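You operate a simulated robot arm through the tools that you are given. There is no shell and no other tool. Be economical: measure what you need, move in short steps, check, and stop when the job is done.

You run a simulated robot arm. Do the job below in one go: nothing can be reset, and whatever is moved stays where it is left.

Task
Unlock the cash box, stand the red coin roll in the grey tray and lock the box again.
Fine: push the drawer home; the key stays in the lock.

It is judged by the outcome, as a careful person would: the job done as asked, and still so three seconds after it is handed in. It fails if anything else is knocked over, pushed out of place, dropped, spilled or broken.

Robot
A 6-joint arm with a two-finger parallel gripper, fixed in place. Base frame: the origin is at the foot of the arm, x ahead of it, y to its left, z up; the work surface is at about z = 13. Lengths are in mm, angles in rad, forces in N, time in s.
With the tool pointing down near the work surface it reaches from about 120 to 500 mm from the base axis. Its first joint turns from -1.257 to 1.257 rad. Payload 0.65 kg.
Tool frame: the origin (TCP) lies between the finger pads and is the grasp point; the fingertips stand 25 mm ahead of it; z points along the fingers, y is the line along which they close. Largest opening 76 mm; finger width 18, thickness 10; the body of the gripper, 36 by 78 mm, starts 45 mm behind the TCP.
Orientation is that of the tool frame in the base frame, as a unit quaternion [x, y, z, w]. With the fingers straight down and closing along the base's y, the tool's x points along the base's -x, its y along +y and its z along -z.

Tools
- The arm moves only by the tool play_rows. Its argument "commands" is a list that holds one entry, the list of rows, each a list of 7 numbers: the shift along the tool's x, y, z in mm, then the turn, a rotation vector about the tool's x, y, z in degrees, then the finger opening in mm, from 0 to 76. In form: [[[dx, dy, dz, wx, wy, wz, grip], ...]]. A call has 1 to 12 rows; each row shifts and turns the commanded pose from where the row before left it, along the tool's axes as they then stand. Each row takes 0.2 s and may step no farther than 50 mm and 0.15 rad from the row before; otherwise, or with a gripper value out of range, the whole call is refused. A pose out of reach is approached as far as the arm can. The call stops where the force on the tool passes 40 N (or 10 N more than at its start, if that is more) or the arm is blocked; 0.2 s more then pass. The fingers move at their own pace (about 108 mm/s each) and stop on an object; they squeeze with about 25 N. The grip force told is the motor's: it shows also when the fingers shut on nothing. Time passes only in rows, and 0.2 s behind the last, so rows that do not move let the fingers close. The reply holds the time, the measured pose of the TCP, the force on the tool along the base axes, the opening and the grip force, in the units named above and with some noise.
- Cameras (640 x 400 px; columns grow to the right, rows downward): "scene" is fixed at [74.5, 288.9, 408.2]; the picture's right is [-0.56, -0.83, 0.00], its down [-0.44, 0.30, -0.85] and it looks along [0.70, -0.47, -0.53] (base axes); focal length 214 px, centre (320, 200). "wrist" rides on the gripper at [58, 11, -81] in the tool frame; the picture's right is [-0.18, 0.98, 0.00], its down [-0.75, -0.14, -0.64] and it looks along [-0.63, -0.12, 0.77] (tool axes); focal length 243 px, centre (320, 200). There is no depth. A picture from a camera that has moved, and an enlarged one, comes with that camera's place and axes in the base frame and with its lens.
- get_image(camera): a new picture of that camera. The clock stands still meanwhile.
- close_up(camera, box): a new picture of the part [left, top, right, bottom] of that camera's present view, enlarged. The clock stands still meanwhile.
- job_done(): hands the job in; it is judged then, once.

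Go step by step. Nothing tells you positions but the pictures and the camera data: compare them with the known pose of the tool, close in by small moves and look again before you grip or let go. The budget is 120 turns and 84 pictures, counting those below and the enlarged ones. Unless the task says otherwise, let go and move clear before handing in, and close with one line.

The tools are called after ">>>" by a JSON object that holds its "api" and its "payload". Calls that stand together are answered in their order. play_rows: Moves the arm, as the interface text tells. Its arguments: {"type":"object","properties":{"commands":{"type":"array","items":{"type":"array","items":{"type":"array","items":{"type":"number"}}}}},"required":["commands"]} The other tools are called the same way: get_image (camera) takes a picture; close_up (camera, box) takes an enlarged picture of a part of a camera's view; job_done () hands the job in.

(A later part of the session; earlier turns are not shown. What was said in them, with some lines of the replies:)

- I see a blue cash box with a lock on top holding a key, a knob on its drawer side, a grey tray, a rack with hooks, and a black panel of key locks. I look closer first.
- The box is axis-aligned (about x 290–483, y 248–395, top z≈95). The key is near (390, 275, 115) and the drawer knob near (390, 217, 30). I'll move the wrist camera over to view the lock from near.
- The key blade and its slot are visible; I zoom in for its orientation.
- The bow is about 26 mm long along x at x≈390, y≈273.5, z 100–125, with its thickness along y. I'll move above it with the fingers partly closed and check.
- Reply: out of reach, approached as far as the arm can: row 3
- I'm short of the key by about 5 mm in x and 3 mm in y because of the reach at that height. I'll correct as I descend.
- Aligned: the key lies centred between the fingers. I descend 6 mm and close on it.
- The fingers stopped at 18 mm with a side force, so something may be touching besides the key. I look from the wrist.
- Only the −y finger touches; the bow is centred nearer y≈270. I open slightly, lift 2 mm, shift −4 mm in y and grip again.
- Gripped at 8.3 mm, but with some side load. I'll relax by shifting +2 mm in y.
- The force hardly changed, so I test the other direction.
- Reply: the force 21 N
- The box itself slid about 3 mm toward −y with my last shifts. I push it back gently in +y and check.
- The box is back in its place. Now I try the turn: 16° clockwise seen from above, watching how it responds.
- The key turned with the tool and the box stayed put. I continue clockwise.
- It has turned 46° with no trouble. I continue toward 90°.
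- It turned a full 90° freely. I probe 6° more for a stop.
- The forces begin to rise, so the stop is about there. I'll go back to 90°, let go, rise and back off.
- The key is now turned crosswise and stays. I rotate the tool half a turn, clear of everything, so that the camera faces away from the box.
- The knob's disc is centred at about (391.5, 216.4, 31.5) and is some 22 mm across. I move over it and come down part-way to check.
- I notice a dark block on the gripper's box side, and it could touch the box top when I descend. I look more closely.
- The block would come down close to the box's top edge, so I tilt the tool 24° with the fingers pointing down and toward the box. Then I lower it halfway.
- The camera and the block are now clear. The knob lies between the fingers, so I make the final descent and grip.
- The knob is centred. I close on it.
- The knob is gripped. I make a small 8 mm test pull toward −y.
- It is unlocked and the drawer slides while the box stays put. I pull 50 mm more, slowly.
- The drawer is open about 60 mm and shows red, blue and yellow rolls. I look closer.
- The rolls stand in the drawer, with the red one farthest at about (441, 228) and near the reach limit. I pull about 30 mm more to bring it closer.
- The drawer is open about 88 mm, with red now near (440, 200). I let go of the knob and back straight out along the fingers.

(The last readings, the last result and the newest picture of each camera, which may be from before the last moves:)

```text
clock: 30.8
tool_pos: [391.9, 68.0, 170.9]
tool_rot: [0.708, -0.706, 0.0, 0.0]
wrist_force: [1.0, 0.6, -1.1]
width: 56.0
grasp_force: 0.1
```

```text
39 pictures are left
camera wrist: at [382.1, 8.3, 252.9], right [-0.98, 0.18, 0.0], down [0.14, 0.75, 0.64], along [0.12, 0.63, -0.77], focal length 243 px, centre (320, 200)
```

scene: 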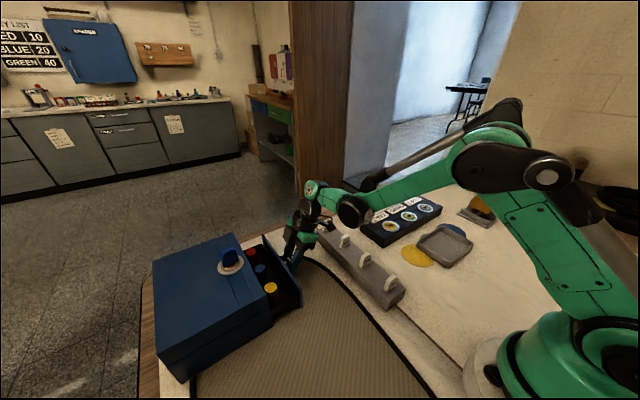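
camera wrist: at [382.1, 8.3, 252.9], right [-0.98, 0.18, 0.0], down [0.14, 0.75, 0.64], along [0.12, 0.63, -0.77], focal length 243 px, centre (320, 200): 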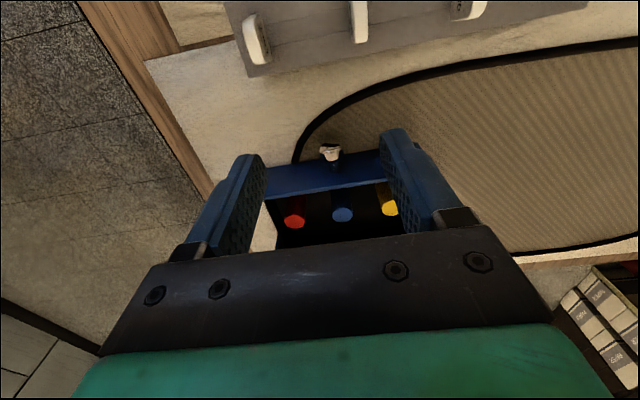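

The red roll's top is at about (449, 198, 52). I'll rotate the tool back 90° so the fingers close along y, clear of the drawer's side wall.

>>> {"api": "play_rows", "payload": {"commands": [[[0, 0, 0, 0, 0, 8.2, 56], [0, 0, 0, 0, 0, 8.2, 56], [0, 0, 0, 0, 0, 8.2, 56], [0, 0, 0, 0, 0, 8.2, 56], [0, 0, 0, 0, 0, 8.2, 56], [0, 0, 0, 0, 0, 8.2, 56], [0, 0, 0, 0, 0, 8.2, 56], [0, 0, 0, 0, 0, 8.2, 56], [0, 0, 0, 0, 0, 8.2, 56], [0, 0, 0, 0, 0, 8.2, 56], [0, 0, 0, 0, 0, 8.0, 56], [0, 0, 0, 0, 0, 0, 56]]]}}

>>> {"api": "play_rows", "payload": {"commands": [[[0, 41, 15, 0, 0, 0, 48], [0, 41, 15, 0, 0, 0, 48], [0, 39, 15, 0, 0, 0, 48], [-20, 0, 12, 0, 0, 0, 48], [0, 0, 0, 0, 0, 0, 48]]]}}

>>> {"api": "get_image", "payload": {"camera": "wrist"}}

```text
clock: 33.4
tool_pos: [392.5, 66.9, 171.6]
tool_rot: [0.0, 1.0, 0.001, 0.001]
wrist_force: [0.2, 0.9, 0.1]
width: 56.0
grasp_force: 0.0
```

```text
clock: 34.6
tool_pos: [415.4, 187.6, 113.6]
tool_rot: [0.0, 1.0, 0.001, 0.001]
wrist_force: [-0.5, -0.4, 0.7]
width: 47.8
grasp_force: 0.1
```

```text
38 pictures are left
camera wrist: at [356.3, 197.5, 195.8], right [0.18, 0.98, 0.0], down [0.75, -0.14, 0.64], along [0.63, -0.12, -0.77], focal length 243 px, centre (320, 200)
```

wrist: 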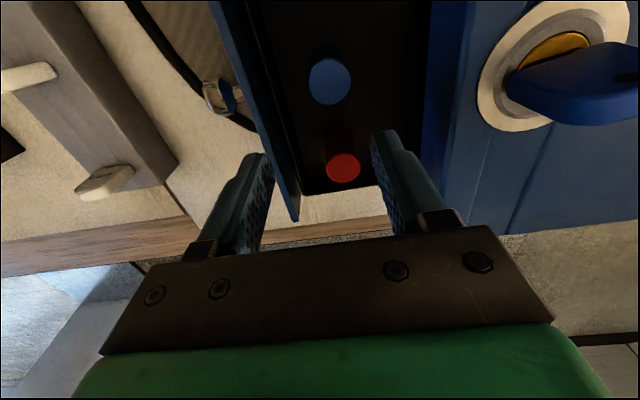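

The red top is at (448.6, 196) and the panel's inner edge near y≈163, so I use a 38 mm opening. I move above it and check.

>>> {"api": "play_rows", "payload": {"commands": [[[-11, 4, 12, 0, 0, 0, 38], [-11, 3, 10, 0, 0, 0, 38], [-11.6, 2, 6, 0, 0, 0, 38], [0, 0, 0, 0, 0, 0, 38]]]}}

>>> {"api": "get_image", "payload": {"camera": "wrist"}}

>>> {"api": "close_up", "payload": {"camera": "scene", "box": [230, 180, 350, 300]}}

```text
clock: 35.6
tool_pos: [449.6, 198.6, 85.4]
tool_rot: [-0.002, 1.0, 0.0, 0.002]
wrist_force: [-0.9, 0.6, -0.1]
width: 38.1
grasp_force: 0.0
```

```text
37 pictures are left
camera wrist: at [390.5, 208.4, 168.1], right [0.18, 0.98, 0.0], down [0.75, -0.14, 0.64], along [0.63, -0.12, -0.77], focal length 243 px, centre (320, 200)
```

wrist: 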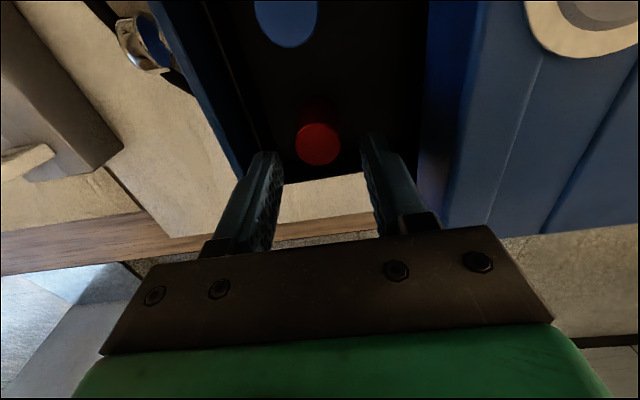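

```text
3.33 times, centred on (290, 240) of scene
camera zoom: at [74.5, 288.9, 408.2], right [-0.56, -0.83, 0.0], down [-0.44, 0.3, -0.85], along [0.7, -0.47, -0.53], focal length 715 px, centre (420, 67)
```

zoom: 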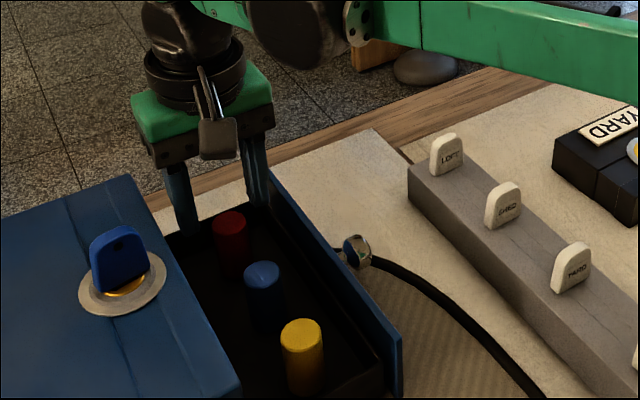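

Well aligned: I need −2 mm in y and −1 mm in x. I descend to z≈50.

>>> {"api": "play_rows", "payload": {"commands": [[[1.2, -2.2, 5, 0, 0, 0, 40], [0, 0, 10, 0, 0, 0, 40], [0, 0, 10, 0, 0, 0, 40], [0, 0, 9, 0, 0, 0, 40], [0, 0, 0, 0, 0, 0, 40]]]}}

>>> {"api": "get_image", "payload": {"camera": "wrist"}}

>>> {"api": "close_up", "payload": {"camera": "scene", "box": [240, 200, 320, 290]}}

```text
clock: 36.8
tool_pos: [446.5, 197.4, 52.9]
tool_rot: [0.0, 1.0, 0.001, 0.001]
wrist_force: [-0.4, -0.4, -0.1]
width: 39.9
grasp_force: 0.0
```

```text
35 pictures are left
camera wrist: at [387.6, 206.7, 134.2], right [0.18, 0.98, 0.0], down [0.75, -0.14, 0.64], along [0.63, -0.12, -0.77], focal length 243 px, centre (320, 200)
```

wrist: 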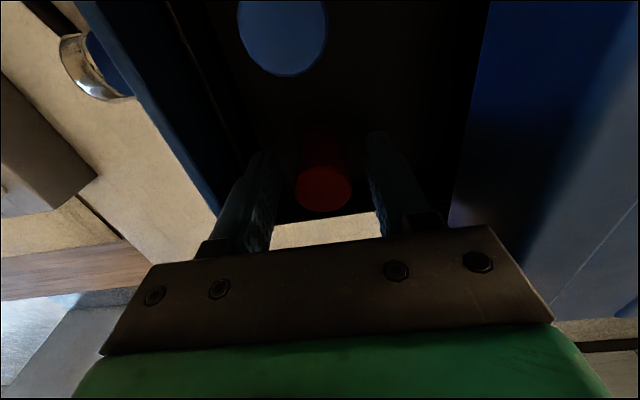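

```text
4.44 times, centred on (280, 245) of scene
camera zoom: at [74.5, 288.9, 408.2], right [-0.56, -0.83, 0.0], down [-0.44, 0.3, -0.85], along [0.7, -0.47, -0.53], focal length 953 px, centre (498, 0)
```

zoom: 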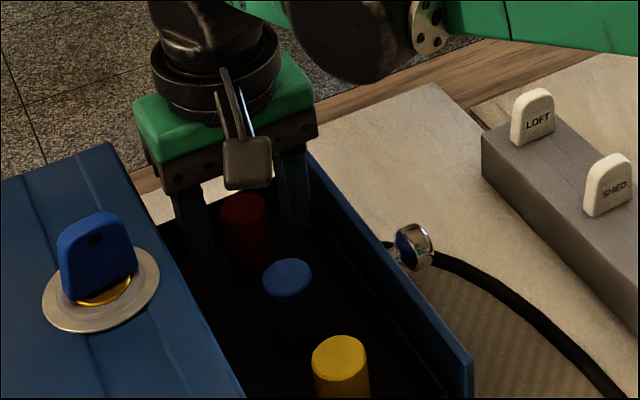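

The red roll is centred between the fingers. I go 3 mm lower and close.

>>> {"api": "play_rows", "payload": {"commands": [[[-1.5, -1, 3, 0, 0, 0, 40], [0, 0, 0, 0, 0, 0, 25], [0, 0, 0, 0, 0, 0, 16], [0, 0, 0, 0, 0, 0, 16], [0, 0, 0, 0, 0, 0, 16]]]}}

```text
clock: 38.0
tool_pos: [448.0, 195.7, 49.1]
tool_rot: [-0.001, 1.0, 0.002, 0.001]
wrist_force: [-0.7, 0.4, 0.1]
width: 23.3
grasp_force: 24.4
```

The roll is gripped at 23 mm. I lift it out, drawing back a bit as I rise.

>>> {"api": "play_rows", "payload": {"commands": [[[0, 0, -10, 0, 0, 0, 16], [0, 0, -15, 0, 0, 0, 16], [0, 0, -15, 0, 0, 0, 16], [6, 0, -12, 0, 0, 0, 16], [8, 0, -14, 0, 0, 0, 16], [14, -8, -14, 0, 0, 0, 16], [0, 0, 0, 0, 0, 0, 16]]]}}

>>> {"api": "get_image", "payload": {"camera": "scene"}}

```text
clock: 39.6
tool_pos: [417.9, 185.6, 129.5]
tool_rot: [0.0, 1.0, 0.001, 0.001]
wrist_force: [-0.6, -1.4, -1.0]
width: 23.1
grasp_force: 24.3
```

```text
33 pictures are left
```

scene: 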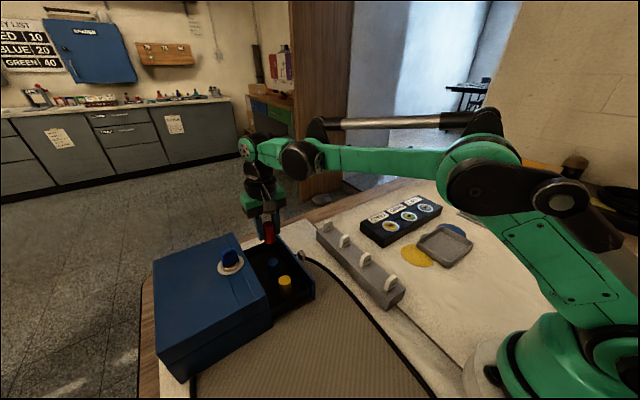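

The roll is held. I carry it high over to above the tray.

>>> {"api": "play_rows", "payload": {"commands": [[[5, -35, -20, 0, 0, 0, 16], [19, -36, -15, 0, 0, 0, 16], [19, -36, -5, 0, 0, 0, 16], [19, -36, 0, 0, 0, 0, 16], [19, -36, 0, 0, 0, 0, 16], [19, -36, 0, 0, 0, 0, 16], [19, -36, 0, 0, 0, 0, 16], [19, -36, 0, 0, 0, 0, 16], [19, -36, 0, 0, 0, 0, 16], [19, -36, 0, 0, 0, 0, 16], [19, -27, 0, 0, 0, 0, 16], [0, 0, 0, 0, 0, 0, 16]]]}}

>>> {"api": "get_image", "payload": {"camera": "wrist"}}

>>> {"api": "close_up", "payload": {"camera": "scene", "box": [370, 110, 510, 280]}}

```text
clock: 42.2
tool_pos: [221.9, -202.4, 170.2]
tool_rot: [-0.001, 1.0, 0.001, 0.001]
wrist_force: [-0.1, 0.4, -1.1]
width: 23.1
grasp_force: 25.1
```

```text
32 pictures are left
camera wrist: at [162.5, -191.6, 252.5], right [0.18, 0.98, 0.0], down [0.75, -0.14, 0.64], along [0.63, -0.12, -0.77], focal length 243 px, centre (320, 200)
```

wrist: 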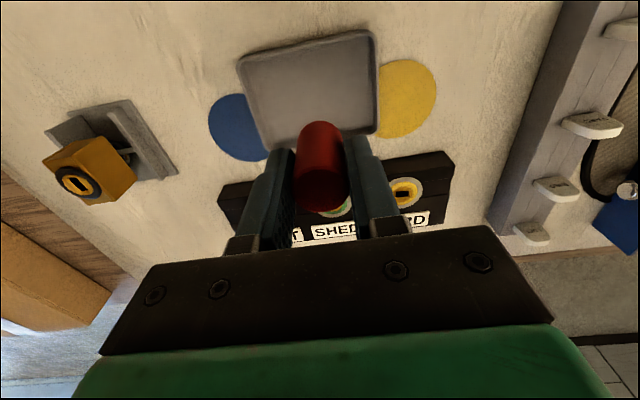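

```text
2.35 times, centred on (440, 195) of scene
camera zoom: at [74.5, 288.9, 408.2], right [-0.56, -0.83, 0.0], down [-0.44, 0.3, -0.85], along [0.7, -0.47, -0.53], focal length 505 px, centre (38, 212)
```

zoom: 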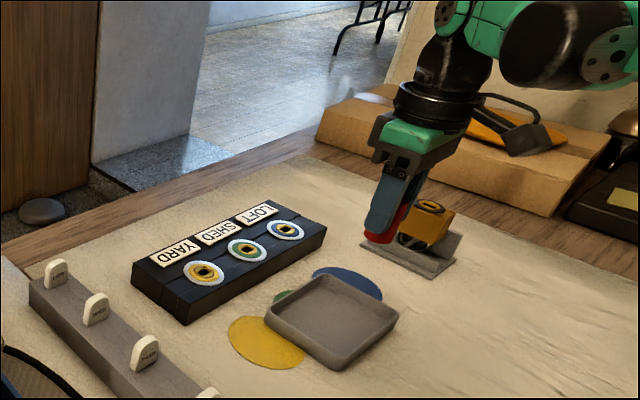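

The tray centre is at about (229.5, −208). I move over it and lower to z≈70, then check.

>>> {"api": "play_rows", "payload": {"commands": [[[-7.6, -5.6, 10, 0, 0, 0, 16], [0, 0, 30, 0, 0, 0, 16], [0, 0, 30, 0, 0, 0, 16], [0, 0, 28, 0, 0, 0, 16], [0, 0, 0, 0, 0, 0, 16]]]}}

>>> {"api": "get_image", "payload": {"camera": "wrist"}}

>>> {"api": "close_up", "payload": {"camera": "scene", "box": [390, 170, 510, 290]}}

```text
clock: 43.4
tool_pos: [231.1, -203.5, 70.2]
tool_rot: [0.0, 1.0, 0.001, 0.001]
wrist_force: [0.0, 0.8, -0.4]
width: 22.9
grasp_force: 25.3
```

```text
30 pictures are left
camera wrist: at [172.6, -194.4, 152.4], right [0.18, 0.98, 0.0], down [0.75, -0.14, 0.64], along [0.63, -0.12, -0.77], focal length 243 px, centre (320, 200)
```

wrist: 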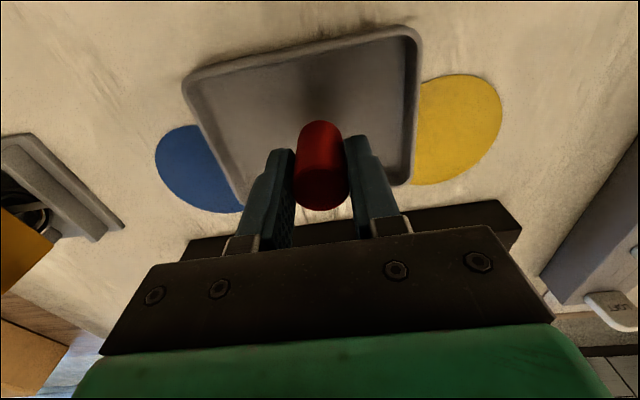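

```text
3.33 times, centred on (450, 230) of scene
camera zoom: at [74.5, 288.9, 408.2], right [-0.56, -0.83, 0.0], down [-0.44, 0.3, -0.85], along [0.7, -0.47, -0.53], focal length 715 px, centre (-113, 100)
```

zoom: 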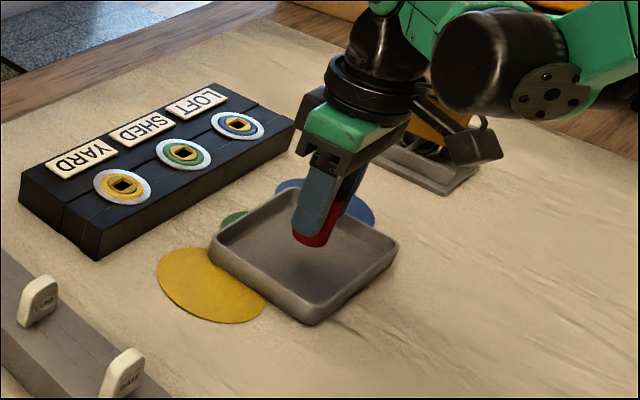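

The tray's rim spans about x 191–272, y −264…−157, so there is good room. I shift −5 mm in y, lower to 54, then step down to contact.

>>> {"api": "play_rows", "payload": {"commands": [[[0, -5, 6, 0, 0, 0, 16], [0, 0, 6, 0, 0, 0, 16], [0, 0, 4, 0, 0, 0, 16], [0, 0, 0, 0, 0, 0, 16]]]}}

>>> {"api": "close_up", "payload": {"camera": "scene", "box": [415, 215, 495, 275]}}

```text
clock: 44.4
tool_pos: [231.5, -210.0, 53.9]
tool_rot: [-0.001, 1.0, 0.001, 0.001]
wrist_force: [0.1, -0.5, -1.5]
width: 23.2
grasp_force: 24.9
```

```text
6.67 times, centred on (455, 245) of scene
camera zoom: at [74.5, 288.9, 408.2], right [-0.56, -0.83, 0.0], down [-0.44, 0.3, -0.85], along [0.7, -0.47, -0.53], focal length 1430 px, centre (-580, -100)
```

zoom: 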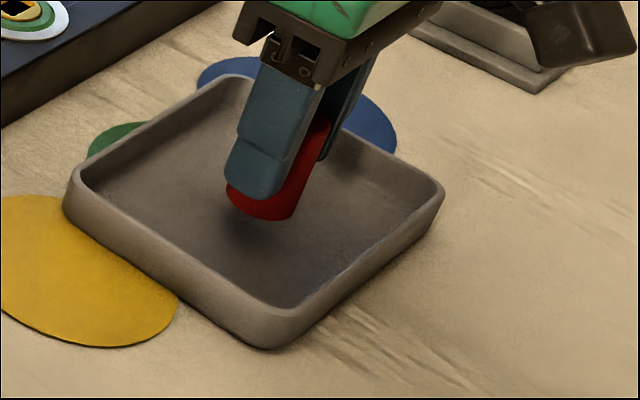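

>>> {"api": "play_rows", "payload": {"commands": [[[0, 0, 1.5, 0, 0, 0, 16], [0, 0, 1.5, 0, 0, 0, 16], [0, 0, 0, 0, 0, 0, 16]]]}}

>>> {"api": "close_up", "payload": {"camera": "scene", "box": [415, 215, 495, 275]}}

```text
clock: 45.2
tool_pos: [232.4, -209.7, 50.2]
tool_rot: [0.0, 1.0, 0.0, 0.001]
wrist_force: [0.5, 0.2, -0.5]
width: 23.2
grasp_force: 25.2
```

```text
6.67 times, centred on (455, 245) of scene
camera zoom: at [74.5, 288.9, 408.2], right [-0.56, -0.83, 0.0], down [-0.44, 0.3, -0.85], along [0.7, -0.47, -0.53], focal length 1430 px, centre (-580, -100)
```

zoom: 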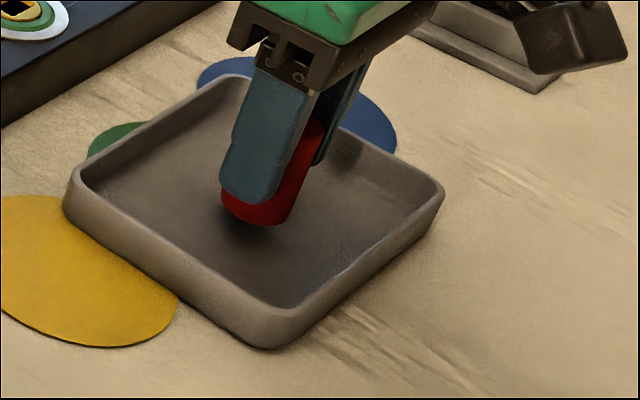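

The shadow shows it is still a few millimetres up with no contact force. I step lower.

>>> {"api": "play_rows", "payload": {"commands": [[[0, 0, 1.2, 0, 0, 0, 16], [0, 0, 1.2, 0, 0, 0, 16], [0, 0, 0, 0, 0, 0, 16]]]}}

>>> {"api": "play_rows", "payload": {"commands": [[[0, 0, 1.0, 0, 0, 0, 16], [0, 0, 0, 0, 0, 0, 16]]]}}

>>> {"api": "close_up", "payload": {"camera": "scene", "box": [415, 215, 495, 275]}}

```text
clock: 46.0
tool_pos: [231.5, -210.0, 48.7]
tool_rot: [-0.001, 1.0, 0.002, 0.002]
wrist_force: [0.3, -0.1, -1.1]
width: 23.2
grasp_force: 24.9
```

```text
clock: 46.6
tool_pos: [232.4, -211.0, 46.8]
tool_rot: [0.0, 1.0, 0.0, 0.001]
wrist_force: [0.4, 0.7, -0.9]
width: 23.1
grasp_force: 25.8
```

```text
6.67 times, centred on (455, 245) of scene
camera zoom: at [74.5, 288.9, 408.2], right [-0.56, -0.83, 0.0], down [-0.44, 0.3, -0.85], along [0.7, -0.47, -0.53], focal length 1430 px, centre (-580, -100)
```

zoom: 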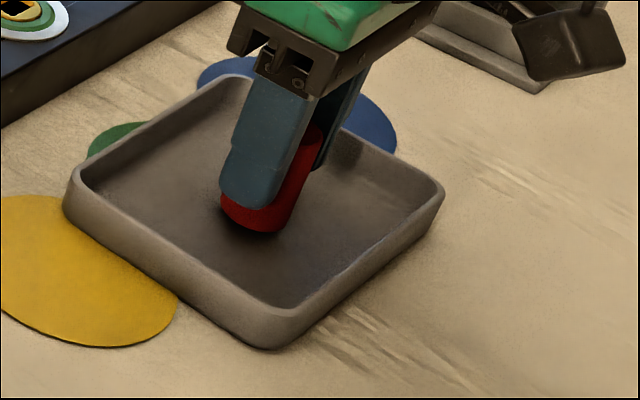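

It is almost down, so I continue in 1 mm steps.

>>> {"api": "play_rows", "payload": {"commands": [[[0, 0, 1.0, 0, 0, 0, 16], [0, 0, 0, 0, 0, 0, 16]]]}}

>>> {"api": "play_rows", "payload": {"commands": [[[0, 0, 1.0, 0, 0, 0, 16], [0, 0, 0, 0, 0, 0, 16]]]}}

```text
clock: 47.2
tool_pos: [231.4, -210.7, 47.0]
tool_rot: [0.0, 1.0, 0.001, 0.001]
wrist_force: [0.3, -0.3, -1.2]
width: 22.8
grasp_force: 24.8
```

```text
clock: 47.8
tool_pos: [231.6, -210.4, 46.9]
tool_rot: [0.0, 1.0, 0.001, 0.001]
wrist_force: [-0.1, 0.5, -1.2]
width: 23.2
grasp_force: 25.2
```

>>> {"api": "play_rows", "payload": {"commands": [[[0, 0, 1.0, 0, 0, 0, 16], [0, 0, 0, 0, 0, 0, 16]]]}}

>>> {"api": "close_up", "payload": {"camera": "scene", "box": [430, 225, 470, 255]}}

```text
clock: 48.4
tool_pos: [232.7, -210.4, 45.2]
tool_rot: [0.0, 1.0, 0.001, 0.001]
wrist_force: [-1.4, -1.0, 4.5]
width: 23.3
grasp_force: 25.3
```

```text
13.33 times, centred on (450, 240) of scene
camera zoom: at [74.5, 289.0, 408.2], right [-0.56, -0.83, 0.0], down [-0.44, 0.3, -0.85], along [0.7, -0.47, -0.53], focal length 2860 px, centre (-1413, -333)
```

zoom: 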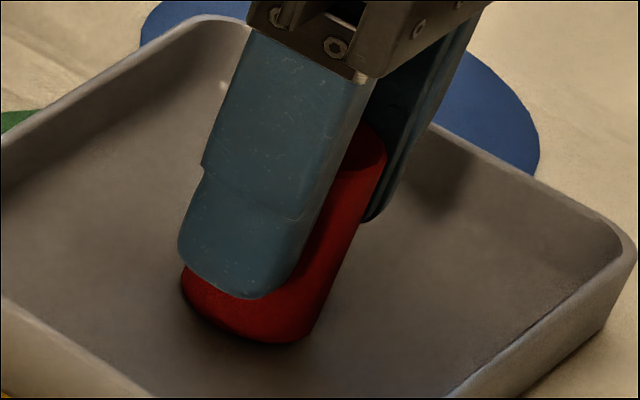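

Contact is made, with about 5 N upward, and the roll stands upright on the tray floor. I open the fingers a little and rise straight up.

>>> {"api": "play_rows", "payload": {"commands": [[[0, 0, 0, 0, 0, 0, 28], [0, 0, 0, 0, 0, 0, 38], [0, 0, 0, 0, 0, 0, 38], [0, 0, -15, 0, 0, 0, 38], [0, 0, -30, 0, 0, 0, 38], [0, 0, -40, 0, 0, 0, 38], [0, 0, -40, 0, 0, 0, 38], [0, 0, 0, 0, 0, 0, 38]]]}}

>>> {"api": "close_up", "payload": {"camera": "scene", "box": [390, 170, 510, 290]}}

```text
clock: 50.2
tool_pos: [231.6, -212.8, 172.1]
tool_rot: [0.0, 1.0, 0.001, 0.0]
wrist_force: [0.0, -1.2, 0.0]
width: 38.0
grasp_force: 0.0
```

```text
3.33 times, centred on (450, 230) of scene
camera zoom: at [74.5, 288.9, 408.2], right [-0.56, -0.83, 0.0], down [-0.44, 0.3, -0.85], along [0.7, -0.47, -0.53], focal length 715 px, centre (-113, 100)
```

zoom: 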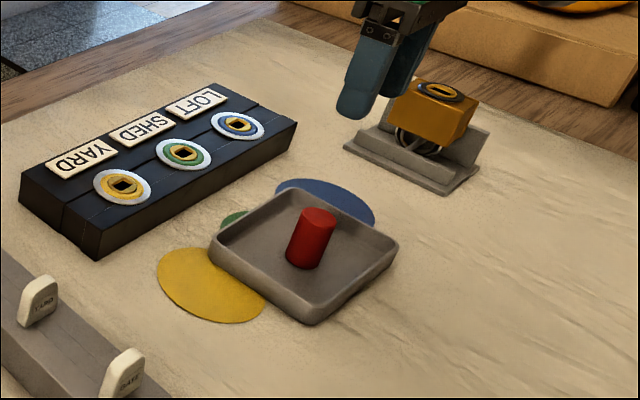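

The red roll stands in the tray. Next I close the fingers and go to a spot in front of the drawer knob to push it home.

>>> {"api": "play_rows", "payload": {"commands": [[[-18, 34, 0, 0, 0, 0, 0], [-18, 34, 0, 0, 0, 0, 0], [-18, 34, 0, 0, 0, 0, 0], [-18, 34, 0, 0, 0, 0, 0], [-18, 34, 0, 0, 0, 0, 0], [-18, 34, 0, 0, 0, 0, 0], [-18, 34, 0, 0, 0, 0, 0], [-18, 34, 0, 0, 0, 0, 0], [-16.5, 33, 0, 0, 0, 0, 0], [0, 0, 35, 0, 0, 0, 0], [0, 0, 35, 0, 0, 0, 0], [0, 0, 0, 0, 0, 0, 0]]]}}

>>> {"api": "get_image", "payload": {"camera": "wrist"}}

>>> {"api": "close_up", "payload": {"camera": "scene", "box": [210, 180, 370, 310]}}

```text
clock: 52.8
tool_pos: [393.2, 94.0, 100.0]
tool_rot: [0.0, 1.0, 0.0, 0.001]
wrist_force: [0.5, -0.2, -0.3]
width: 0.2
grasp_force: 23.5
```

```text
23 pictures are left
camera wrist: at [335.3, 103.0, 181.9], right [0.18, 0.98, 0.0], down [0.75, -0.14, 0.64], along [0.63, -0.12, -0.77], focal length 243 px, centre (320, 200)
```

wrist: 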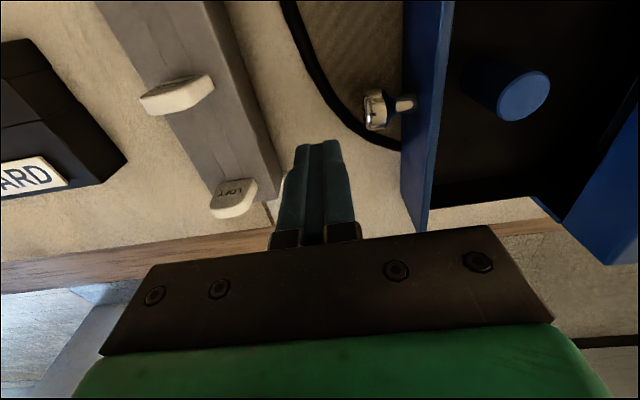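

```text
3.08 times, centred on (290, 245) of scene
camera zoom: at [74.5, 288.9, 408.2], right [-0.56, -0.83, 0.0], down [-0.44, 0.3, -0.85], along [0.7, -0.47, -0.53], focal length 660 px, centre (412, 62)
```

zoom: 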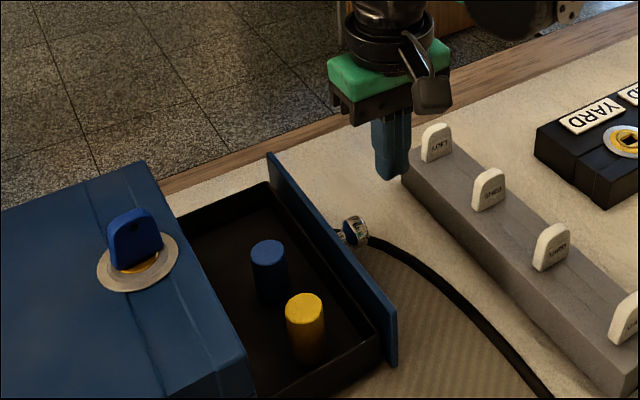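

The knob is at (394, 126). I lower to z≈45 and push slowly in +y.

>>> {"api": "play_rows", "payload": {"commands": [[[0, 0, 25, 0, 0, 0, 0], [0, 0, 28, 0, 0, 0, 0], [0, 6, 0, 0, 0, 0, 0], [0, 6, 0, 0, 0, 0, 0], [0, 5, 0, 0, 0, 0, 0], [0, 5, 0, 0, 0, 0, 0], [0, 5, 0, 0, 0, 0, 0], [0, 5, 0, 0, 0, 0, 0], [0, 0, 0, 0, 0, 0, 0]]]}}

>>> {"api": "close_up", "payload": {"camera": "scene", "box": [210, 180, 370, 310]}}

```text
clock: 54.8
tool_pos: [392.4, 125.7, 47.8]
tool_rot: [0.0, 1.0, 0.001, 0.002]
wrist_force: [0.0, 0.0, -0.2]
width: 0.1
grasp_force: 23.9
```

```text
3.08 times, centred on (290, 245) of scene
camera zoom: at [74.5, 288.9, 408.2], right [-0.56, -0.83, 0.0], down [-0.44, 0.3, -0.85], along [0.7, -0.47, -0.53], focal length 660 px, centre (412, 62)
```

zoom: 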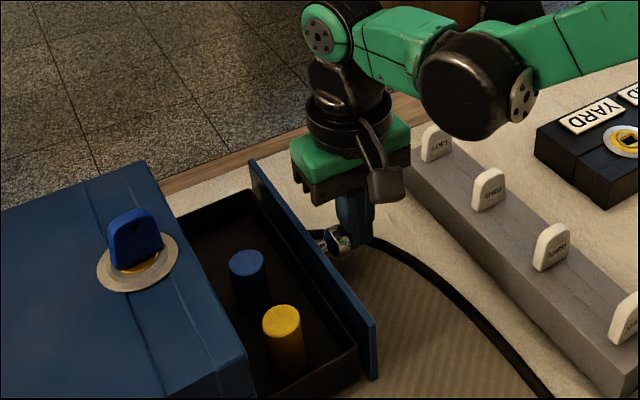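

The drawer is sliding in smoothly with the rolls upright. I continue another 50 mm.

>>> {"api": "play_rows", "payload": {"commands": [[[0, 5, 0, 0, 0, 0, 0], [0, 5, 0, 0, 0, 0, 0], [0, 5, 0, 0, 0, 0, 0], [0, 5, 0, 0, 0, 0, 0], [0, 5, 0, 0, 0, 0, 0], [0, 5, 0, 0, 0, 0, 0], [0, 5, 0, 0, 0, 0, 0], [0, 5, 0, 0, 0, 0, 0], [0, 5, 0, 0, 0, 0, 0], [0, 5, 0, 0, 0, 0, 0], [0, 0, 0, 0, 0, 0, 0]]]}}

>>> {"api": "close_up", "payload": {"camera": "scene", "box": [200, 190, 330, 310]}}

```text
clock: 57.2
tool_pos: [392.0, 176.2, 46.4]
tool_rot: [0.0, 1.0, 0.0, 0.001]
wrist_force: [0.2, -0.1, 1.2]
width: 0.0
grasp_force: 23.2
```

```text
3.33 times, centred on (265, 250) of scene
camera zoom: at [74.5, 288.9, 408.2], right [-0.56, -0.83, 0.0], down [-0.44, 0.3, -0.85], along [0.7, -0.47, -0.53], focal length 715 px, centre (503, 33)
```

zoom: 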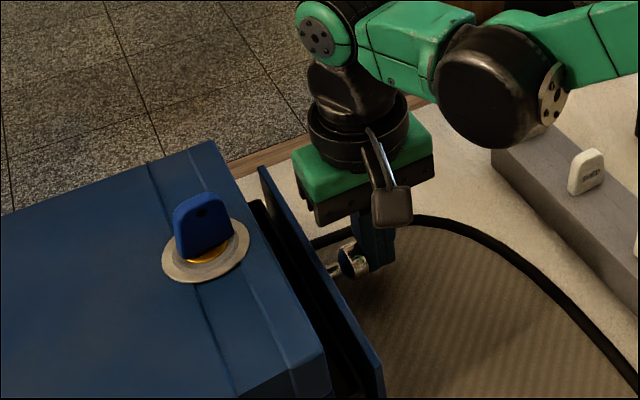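

About 24 mm remain. I go 18 mm more, then step finely.

>>> {"api": "play_rows", "payload": {"commands": [[[0, 5, 0, 0, 0, 0, 0], [0, 5, 0, 0, 0, 0, 0], [0, 4, 0, 0, 0, 0, 0], [0, 3, 0, 0, 0, 0, 0], [0, 2, 0, 0, 0, 0, 0], [0, 0, 0, 0, 0, 0, 0]]]}}

>>> {"api": "close_up", "payload": {"camera": "scene", "box": [210, 220, 290, 300]}}

```text
clock: 58.6
tool_pos: [393.2, 195.4, 48.1]
tool_rot: [0.001, 1.0, 0.001, 0.001]
wrist_force: [-0.3, -0.3, 0.0]
width: 0.2
grasp_force: 23.8
```

```text
5.00 times, centred on (250, 260) of scene
camera zoom: at [74.5, 288.9, 408.2], right [-0.56, -0.83, 0.0], down [-0.44, 0.3, -0.85], along [0.7, -0.47, -0.53], focal length 1072 px, centre (670, -100)
```

zoom: 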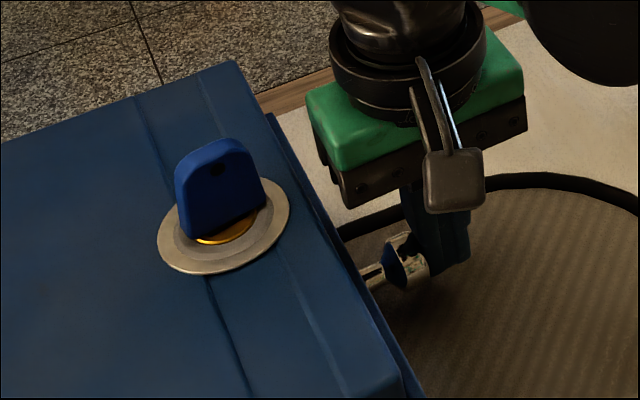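

About 5 mm is left. I push on in 1.5 mm steps until I feel the stop.

>>> {"api": "play_rows", "payload": {"commands": [[[0, 1.5, 0, 0, 0, 0, 0], [0, 1.5, 0, 0, 0, 0, 0], [0, 1, 0, 0, 0, 0, 0], [0, 0, 0, 0, 0, 0, 0]]]}}

>>> {"api": "play_rows", "payload": {"commands": [[[0, 1, 0, 0, 0, 0, 0], [0, 0, 0, 0, 0, 0, 0]]]}}

>>> {"api": "close_up", "payload": {"camera": "scene", "box": [210, 220, 290, 300]}}

```text
clock: 59.6
tool_pos: [392.3, 199.3, 48.0]
tool_rot: [0.0, 1.0, 0.0, 0.0]
wrist_force: [-3.2, -10.9, 7.3]
width: 0.0
grasp_force: 24.0
```

```text
clock: 60.2
tool_pos: [391.9, 199.5, 47.4]
tool_rot: [0.001, 1.0, -0.001, 0.0]
wrist_force: [-4.5, -24.8, 9.2]
width: 0.1
grasp_force: 24.3
```

```text
5.00 times, centred on (250, 260) of scene
camera zoom: at [74.5, 288.9, 408.2], right [-0.56, -0.83, 0.0], down [-0.44, 0.3, -0.85], along [0.7, -0.47, -0.53], focal length 1072 px, centre (670, -100)
```

zoom: 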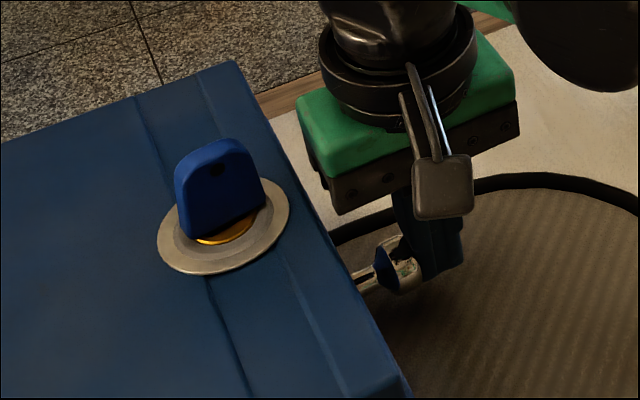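

The drawer is home and the box hasn't moved. I back off, rise, and turn the tool 90° to grip the key as before.

>>> {"api": "play_rows", "payload": {"commands": [[[0, -6, 0, 0, 0, 0, 0], [0, -14, 0, 0, 0, 0, 0], [0, 0, -35, 0, 0, 0, 0], [0, 0, -35, 0, 0, 0, 10], [5, -10, -35, 0, 0, 0, 24], [19, -14, -25, 0, 0, 0, 24], [19, -14, -22, 0, 0, 0, 24], [0, 0, 0, 0, 0, 0, 24]]]}}

>>> {"api": "play_rows", "payload": {"commands": [[[0, 0, 0, 0, 0, 8.2, 24], [0, 0, 0, 0, 0, 8.2, 24], [0, 0, 0, 0, 0, 8.2, 24], [0, 0, 0, 0, 0, 8.2, 24], [0, 0, 0, 0, 0, 8.2, 24], [0, 0, 0, 0, 0, 8.2, 24], [0, 0, 0, 0, 0, 8.2, 24], [0, 0, 0, 0, 0, 8.2, 24], [0, 0, 0, 0, 0, 8.2, 24], [0, 0, 0, 0, 0, 8.2, 24], [0, 0, 0, 0, 0, 8.0, 24], [0, 0, 0, 0, 0, 0, 30]]]}}

```text
clock: 62.0
tool_pos: [348.4, 142.0, 201.5]
tool_rot: [0.001, 1.0, 0.001, 0.001]
wrist_force: [0.0, 0.9, 0.8]
width: 24.3
grasp_force: 0.1
```

```text
clock: 64.6
tool_pos: [350.8, 143.2, 199.9]
tool_rot: [0.708, 0.706, 0.002, 0.0]
wrist_force: [0.8, 0.5, -0.3]
width: 30.2
grasp_force: 0.1
```

>>> {"api": "play_rows", "payload": {"commands": [[[40, 12, 5, 0, 0, 0, 34], [40, 12, 18, 0, 0, 0, 34], [38, 10, 20, 0, 0, 0, 34], [5, 4, 6, 0, 0, 0, 34], [0, 0, 0, 0, 0, 0, 34]]]}}

>>> {"api": "close_up", "payload": {"camera": "wrist", "box": [200, 20, 440, 210]}}

>>> {"api": "close_up", "payload": {"camera": "scene", "box": [200, 210, 280, 290]}}

```text
clock: 65.8
tool_pos: [387.1, 266.6, 150.1]
tool_rot: [0.707, 0.707, 0.001, 0.0]
wrist_force: [0.1, -0.4, 0.5]
width: 33.9
grasp_force: 0.1
```

```text
2.11 times, centred on (320, 115) of wrist
camera zoom: at [397.7, 323.8, 232.2], right [0.98, -0.18, 0.0], down [-0.14, -0.75, 0.64], along [-0.12, -0.63, -0.77], focal length 511 px, centre (320, 379)
```

zoom: 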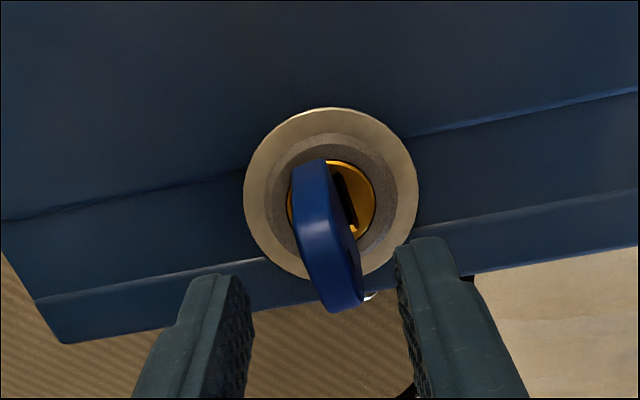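

```text
5.00 times, centred on (240, 250) of scene
camera zoom: at [74.5, 289.0, 408.2], right [-0.56, -0.83, 0.0], down [-0.44, 0.3, -0.85], along [0.7, -0.47, -0.53], focal length 1072 px, centre (720, -50)
```

zoom: 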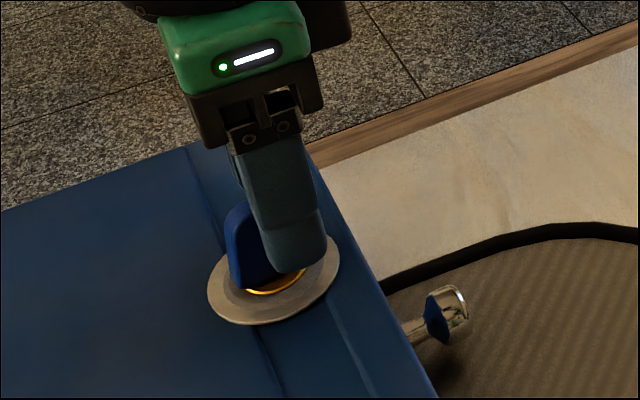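

The key's bow is centred near (389.5, 271.5) and stands about 9° short of square to y. I turn the tool to match, centre over it and descend.

>>> {"api": "play_rows", "payload": {"commands": [[[0, 0, 8, 0, 0, 0, 34], [3, 1.5, 4, 0, 0, 0, 34], [2.5, 1, 2, 0, 0, 0, 34], [0, 0, 0, 0, 0, -8, 34], [0, 0, 0, 0, 0, 0, 34]]]}}

>>> {"api": "close_up", "payload": {"camera": "wrist", "box": [200, 20, 440, 210]}}

```text
clock: 67.0
tool_pos: [389.8, 271.4, 136.6]
tool_rot: [0.655, 0.756, 0.001, 0.0]
wrist_force: [0.8, -0.5, -0.6]
width: 34.1
grasp_force: 0.1
```

```text
2.11 times, centred on (320, 115) of wrist
camera zoom: at [391.7, 329.2, 219.1], right [1.0, -0.04, 0.0], down [-0.03, -0.77, 0.64], along [-0.03, -0.64, -0.77], focal length 511 px, centre (320, 379)
```

zoom: 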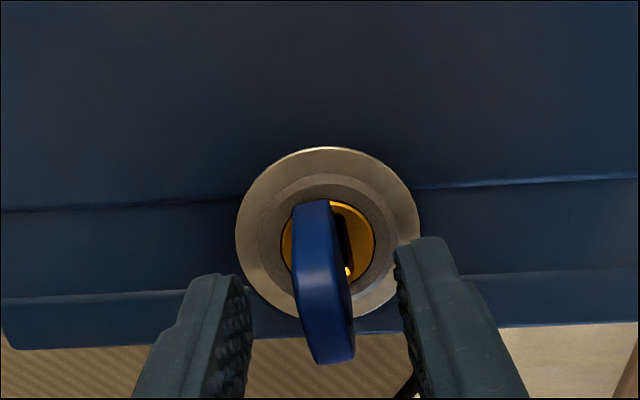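

Nicely centred. I turn 3° more, descend to z≈128 and close.

>>> {"api": "play_rows", "payload": {"commands": [[[0, 0, 4, 0, 0, -3, 34], [0, 0, 4.5, 0, 0, 0, 34], [0, 0, 0, 0, 0, 0, 20], [0, 0, 0, 0, 0, 0, 4], [0, 0, 0, 0, 0, 0, 0], [0, 0, 0, 0, 0, 0, 0]]]}}

>>> {"api": "close_up", "payload": {"camera": "wrist", "box": [200, 20, 440, 210]}}

>>> {"api": "close_up", "payload": {"camera": "scene", "box": [215, 240, 265, 280]}}

```text
clock: 68.4
tool_pos: [390.4, 270.5, 128.4]
tool_rot: [0.636, 0.772, 0.002, 0.0]
wrist_force: [16.1, 2.2, -0.3]
width: 8.5
grasp_force: 24.4
```

```text
2.11 times, centred on (320, 115) of wrist
camera zoom: at [388.7, 328.3, 210.6], right [1.0, 0.01, 0.0], down [0.0, -0.77, 0.64], along [0.01, -0.64, -0.77], focal length 511 px, centre (320, 379)
```

zoom: 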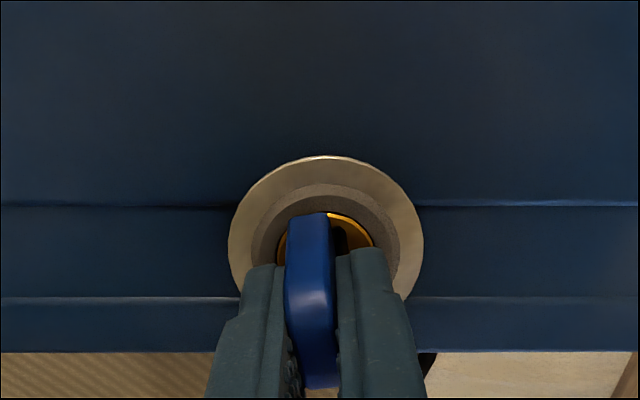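

```text
10.00 times, centred on (240, 260) of scene
camera zoom: at [74.5, 288.9, 408.2], right [-0.56, -0.83, 0.0], down [-0.44, 0.3, -0.85], along [0.7, -0.47, -0.53], focal length 2145 px, centre (1120, -400)
```

zoom: 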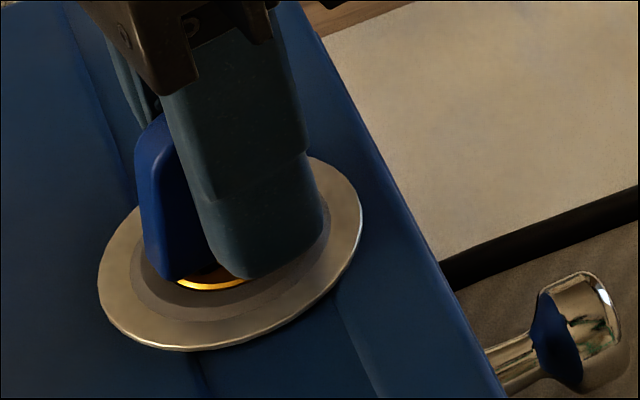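

Gripped at 8.5 mm with the tool at 79°. I turn it back counter-clockwise to lock.

>>> {"api": "play_rows", "payload": {"commands": [[[0, 0, 0, 0, 0, -6, 0], [0, 0, 0, 0, 0, -6, 0], [0, 0, 0, 0, 0, -6, 0], [0, 0, 0, 0, 0, -6, 0], [0, 0, 0, 0, 0, -6, 0], [0, 0, 0, 0, 0, -6, 0], [0, 0, 0, 0, 0, -6, 0], [0, 0, 0, 0, 0, -6, 0], [0, 0, 0, 0, 0, -6, 0], [0, 0, 0, 0, 0, -6, 0], [0, 0, 0, 0, 0, -6, 0], [0, 0, 0, 0, 0, 0, 0]]]}}

>>> {"api": "play_rows", "payload": {"commands": [[[0, 0, 0, 0, 0, -5, 0], [0, 0, 0, 0, 0, -4, 0], [0, 0, 0, 0, 0, -4, 0], [0, 0, 0, 0, 0, 0, 0]]]}}

>>> {"api": "close_up", "payload": {"camera": "scene", "box": [215, 240, 265, 280]}}

```text
clock: 71.0
tool_pos: [390.8, 270.5, 129.0]
tool_rot: [0.111, 0.994, 0.002, 0.0]
wrist_force: [7.4, 5.8, -8.4]
width: 7.8
grasp_force: 25.0
```

```text
clock: 72.0
tool_pos: [390.2, 270.8, 130.2]
tool_rot: [-0.001, 1.0, 0.001, 0.001]
wrist_force: [4.5, 13.9, 0.3]
width: 8.5
grasp_force: 24.9
```

```text
10.00 times, centred on (240, 260) of scene
camera zoom: at [74.5, 289.0, 408.2], right [-0.56, -0.83, 0.0], down [-0.44, 0.3, -0.85], along [0.7, -0.47, -0.53], focal length 2145 px, centre (1120, -400)
```

zoom: 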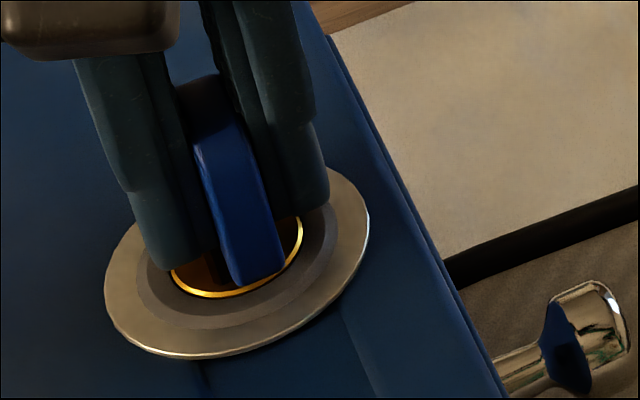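

The key is back along x as at the start. I turn a few degrees more to be sure it is fully against the lock stop, then return.

>>> {"api": "play_rows", "payload": {"commands": [[[0, 0, 0, 0, 0, -4, 0], [0, 0, 0, 0, 0, -4, 0], [0, 0, 0, 0, 0, 0, 0]]]}}

>>> {"api": "close_up", "payload": {"camera": "wrist", "box": [250, 60, 410, 210]}}

```text
clock: 72.8
tool_pos: [389.1, 271.1, 128.1]
tool_rot: [-0.07, 0.998, 0.001, 0.002]
wrist_force: [8.9, 17.2, 6.3]
width: 8.4
grasp_force: 25.2
```

```text
2.67 times, centred on (330, 135) of wrist
camera zoom: at [330.2, 272.5, 210.8], right [0.04, 1.0, 0.0], down [0.76, -0.04, 0.65], along [0.64, -0.03, -0.76], focal length 647 px, centre (293, 373)
```

zoom: 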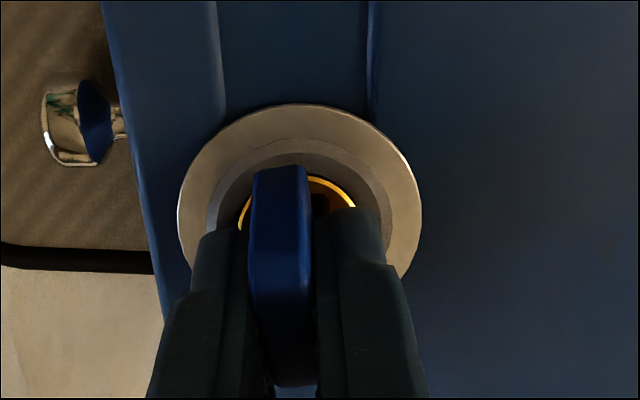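

>>> {"api": "play_rows", "payload": {"commands": [[[0, 0, 0, 0, 0, 0, 20], [0, 0, 0, 0, 0, 0, 28], [0, 0, 0, 0, 0, 0, 28], [0, 0, -12, 0, 0, 0, 28], [5, -4, -14, 0, 0, 0, 30], [20, -12, -20, 0, 0, 0, 40], [40, -20, -15, 0, 0, 0, 40], [0, 0, 0, 0, 0, 0, 40]]]}}

>>> {"api": "close_up", "payload": {"camera": "wrist", "box": [250, 50, 450, 230]}}

>>> {"api": "close_up", "payload": {"camera": "scene", "box": [200, 235, 280, 300]}}

```text
clock: 74.6
tool_pos: [331.5, 226.3, 187.6]
tool_rot: [-0.07, 0.998, 0.001, 0.0]
wrist_force: [0.0, 0.3, -0.1]
width: 39.9
grasp_force: 0.1
```

```text
2.22 times, centred on (350, 140) of wrist
camera zoom: at [271.5, 228.5, 269.5], right [0.04, 1.0, 0.0], down [0.76, -0.04, 0.64], along [0.64, -0.03, -0.76], focal length 539 px, centre (253, 333)
```

zoom: 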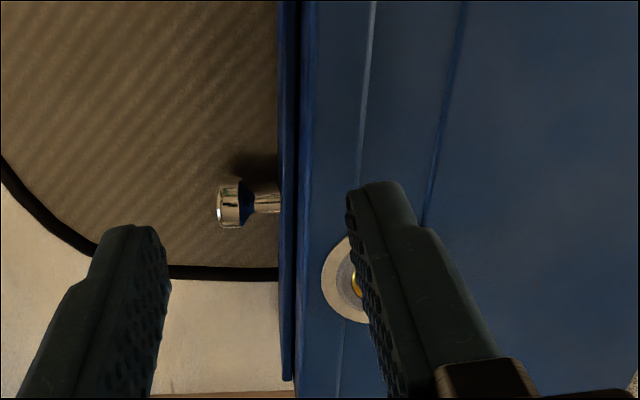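

```text
6.15 times, centred on (240, 268) of scene
camera zoom: at [74.5, 288.9, 408.2], right [-0.56, -0.83, 0.0], down [-0.44, 0.3, -0.85], along [0.7, -0.47, -0.53], focal length 1320 px, centre (812, -215)
```

zoom: 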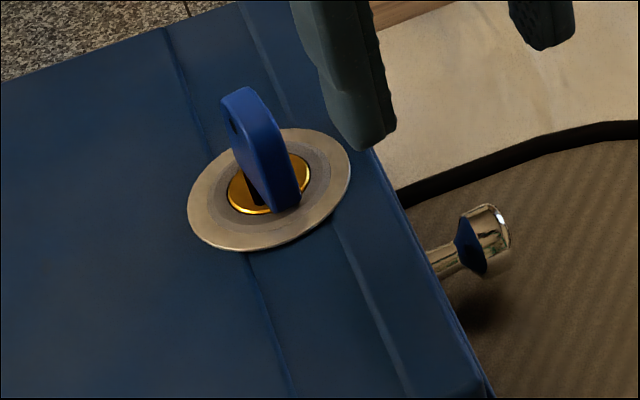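

The key is back across as at the start and the drawer is shut. I square the tool up, move to the earlier viewing spot and compare.

>>> {"api": "play_rows", "payload": {"commands": [[[0, 0, -20, 0, 0, 8, 60], [17, 33, -15, 0, 0, 0, 76], [17, 34, 0, 0, 0, 0, 76], [0, 0, 0, 0, 0, 0, 76]]]}}

>>> {"api": "close_up", "payload": {"camera": "wrist", "box": [280, 150, 360, 230]}}

```text
clock: 75.6
tool_pos: [298.0, 293.4, 224.7]
tool_rot: [0.0, 1.0, 0.001, 0.002]
wrist_force: [0.3, -0.2, -0.6]
width: 76.1
grasp_force: 0.0
```

```text
5.00 times, centred on (320, 190) of wrist
camera zoom: at [239.6, 304.7, 307.3], right [0.18, 0.98, 0.0], down [0.75, -0.14, 0.64], along [0.63, -0.12, -0.77], focal length 1213 px, centre (320, 250)
```

zoom: 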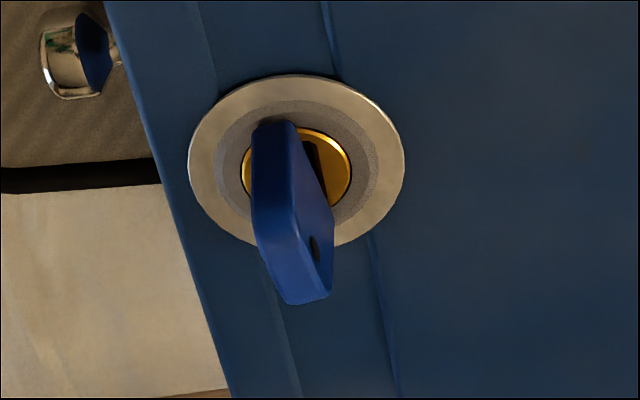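

The key sits about 8° beyond its original locked angle, and the box has crept about 2 mm. I'll regrip, bring the key to its original angle and nudge the box back.

>>> {"api": "play_rows", "payload": {"commands": [[[-25, -7, 22, 0, 0, 0, 34], [-25, -7, 22, 0, 0, 0, 34], [-25, -5, 20, 0, 0, 0, 34], [-5, -2, 14, 0, 0, 0, 34], [-5, -1, 8, 0, 0, 0, 34], [-5, -1, 2, 0, 0, -8, 34], [0, 0, 0, 0, 0, 0, 34]]]}}

>>> {"api": "close_up", "payload": {"camera": "wrist", "box": [220, 60, 460, 240]}}

```text
clock: 77.2
tool_pos: [387.8, 271.8, 138.0]
tool_rot: [-0.07, 0.998, 0.001, 0.0]
wrist_force: [0.0, 0.1, -0.6]
width: 34.0
grasp_force: 0.1
```

```text
2.22 times, centred on (340, 150) of wrist
camera zoom: at [328.7, 272.7, 219.1], right [0.04, 1.0, 0.0], down [0.76, -0.03, 0.64], along [0.64, -0.03, -0.76], focal length 539 px, centre (276, 311)
```

zoom: 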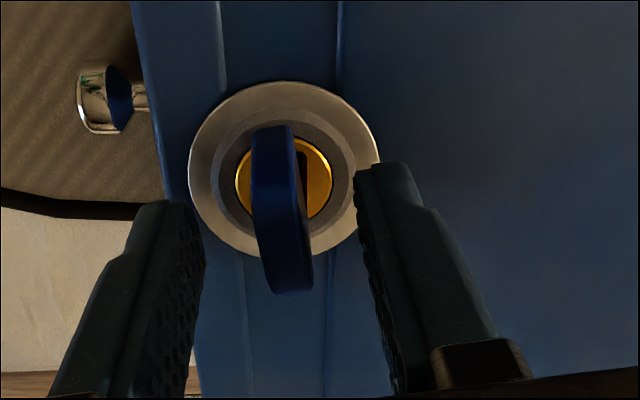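

Centred. I descend, grip, turn back 8° and ease the box +2 mm in y and +1.5 mm in x.

>>> {"api": "play_rows", "payload": {"commands": [[[0, -0.8, 5, 0, 0, 0, 34], [0, 0, 5, 0, 0, 0, 34], [0, 0, 0, 0, 0, 0, 18], [0, 0, 0, 0, 0, 0, 0], [0, 0, 0, 0, 0, 0, 0], [0, 0, 0, 0, 0, 4, 0], [0, 0, 0, 0, 0, 4, 0], [-1.5, 2, 0, 0, 0, 0, 0], [0, 0, 0, 0, 0, 0, 0]]]}}

>>> {"api": "close_up", "payload": {"camera": "scene", "box": [215, 240, 265, 280]}}

```text
clock: 79.2
tool_pos: [388.8, 271.3, 127.4]
tool_rot: [0.0, 1.0, 0.001, 0.001]
wrist_force: [-3.7, 11.5, -1.2]
width: 7.9
grasp_force: 25.1
```

```text
10.00 times, centred on (240, 260) of scene
camera zoom: at [74.5, 288.9, 408.2], right [-0.56, -0.83, 0.0], down [-0.44, 0.3, -0.85], along [0.7, -0.47, -0.53], focal length 2145 px, centre (1120, -400)
```

zoom: 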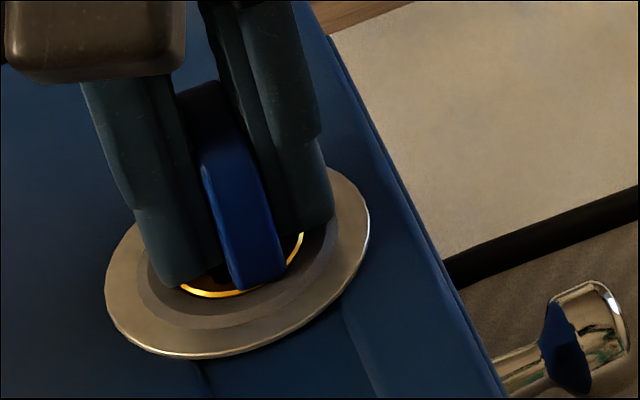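

The key angle now matches the original and the box is within about 1 mm. I release and move clear.

>>> {"api": "play_rows", "payload": {"commands": [[[0, 0, 0, 0, 0, 0, 18], [0, 0, 0, 0, 0, 0, 28], [0, 0, 0, 0, 0, 0, 28], [0, 0, -12, 0, 0, 0, 28], [5, -4, -16, 0, 0, 0, 30], [20, -20, -25, 0, 0, 0, 40], [35, -30, -15, 0, 0, 0, 40], [20, -45, 0, 0, 0, 0, 40], [10, -45, 0, 0, 0, 0, 40], [0, 0, 0, 0, 0, 0, 40]]]}}

>>> {"api": "close_up", "payload": {"camera": "scene", "box": [200, 235, 280, 300]}}

>>> {"api": "get_image", "payload": {"camera": "scene"}}

```text
clock: 81.4
tool_pos: [298.6, 127.7, 194.6]
tool_rot: [0.0, 1.0, 0.001, 0.001]
wrist_force: [-0.5, 0.1, -0.7]
width: 40.2
grasp_force: 0.0
```

```text
6.15 times, centred on (240, 268) of scene
camera zoom: at [74.5, 288.9, 408.2], right [-0.56, -0.83, 0.0], down [-0.44, 0.3, -0.85], along [0.7, -0.47, -0.53], focal length 1320 px, centre (812, -215)
```

zoom: 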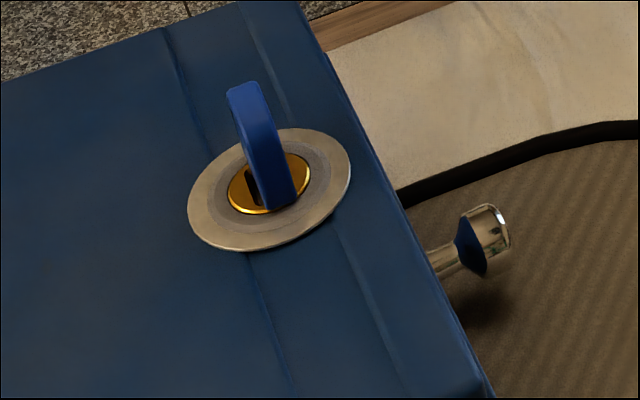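

```text
4 pictures are left
```

scene: 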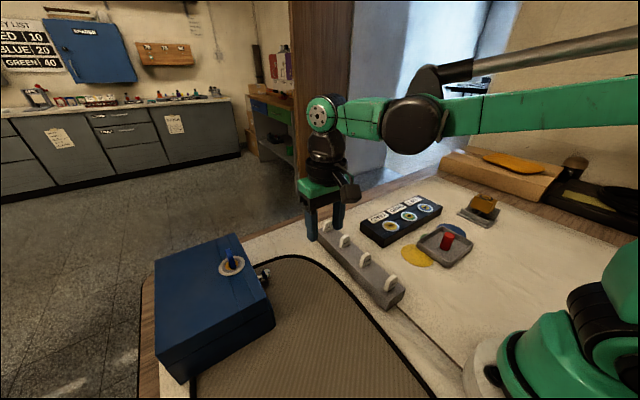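

The key matches its starting angle, the drawer is shut, and the red roll stands in the tray. Everything else is in place and the arm is clear, so I hand the job in.

>>> {"api": "job_done", "payload": {}}

```text
The job is handed in.
```

The red coin roll is standing in the grey tray, the drawer is pushed home, and the key is in the lock, back at its starting angle. I didn't tug the drawer to confirm it is locked, and the cash box shifted by about 1–2 mm.
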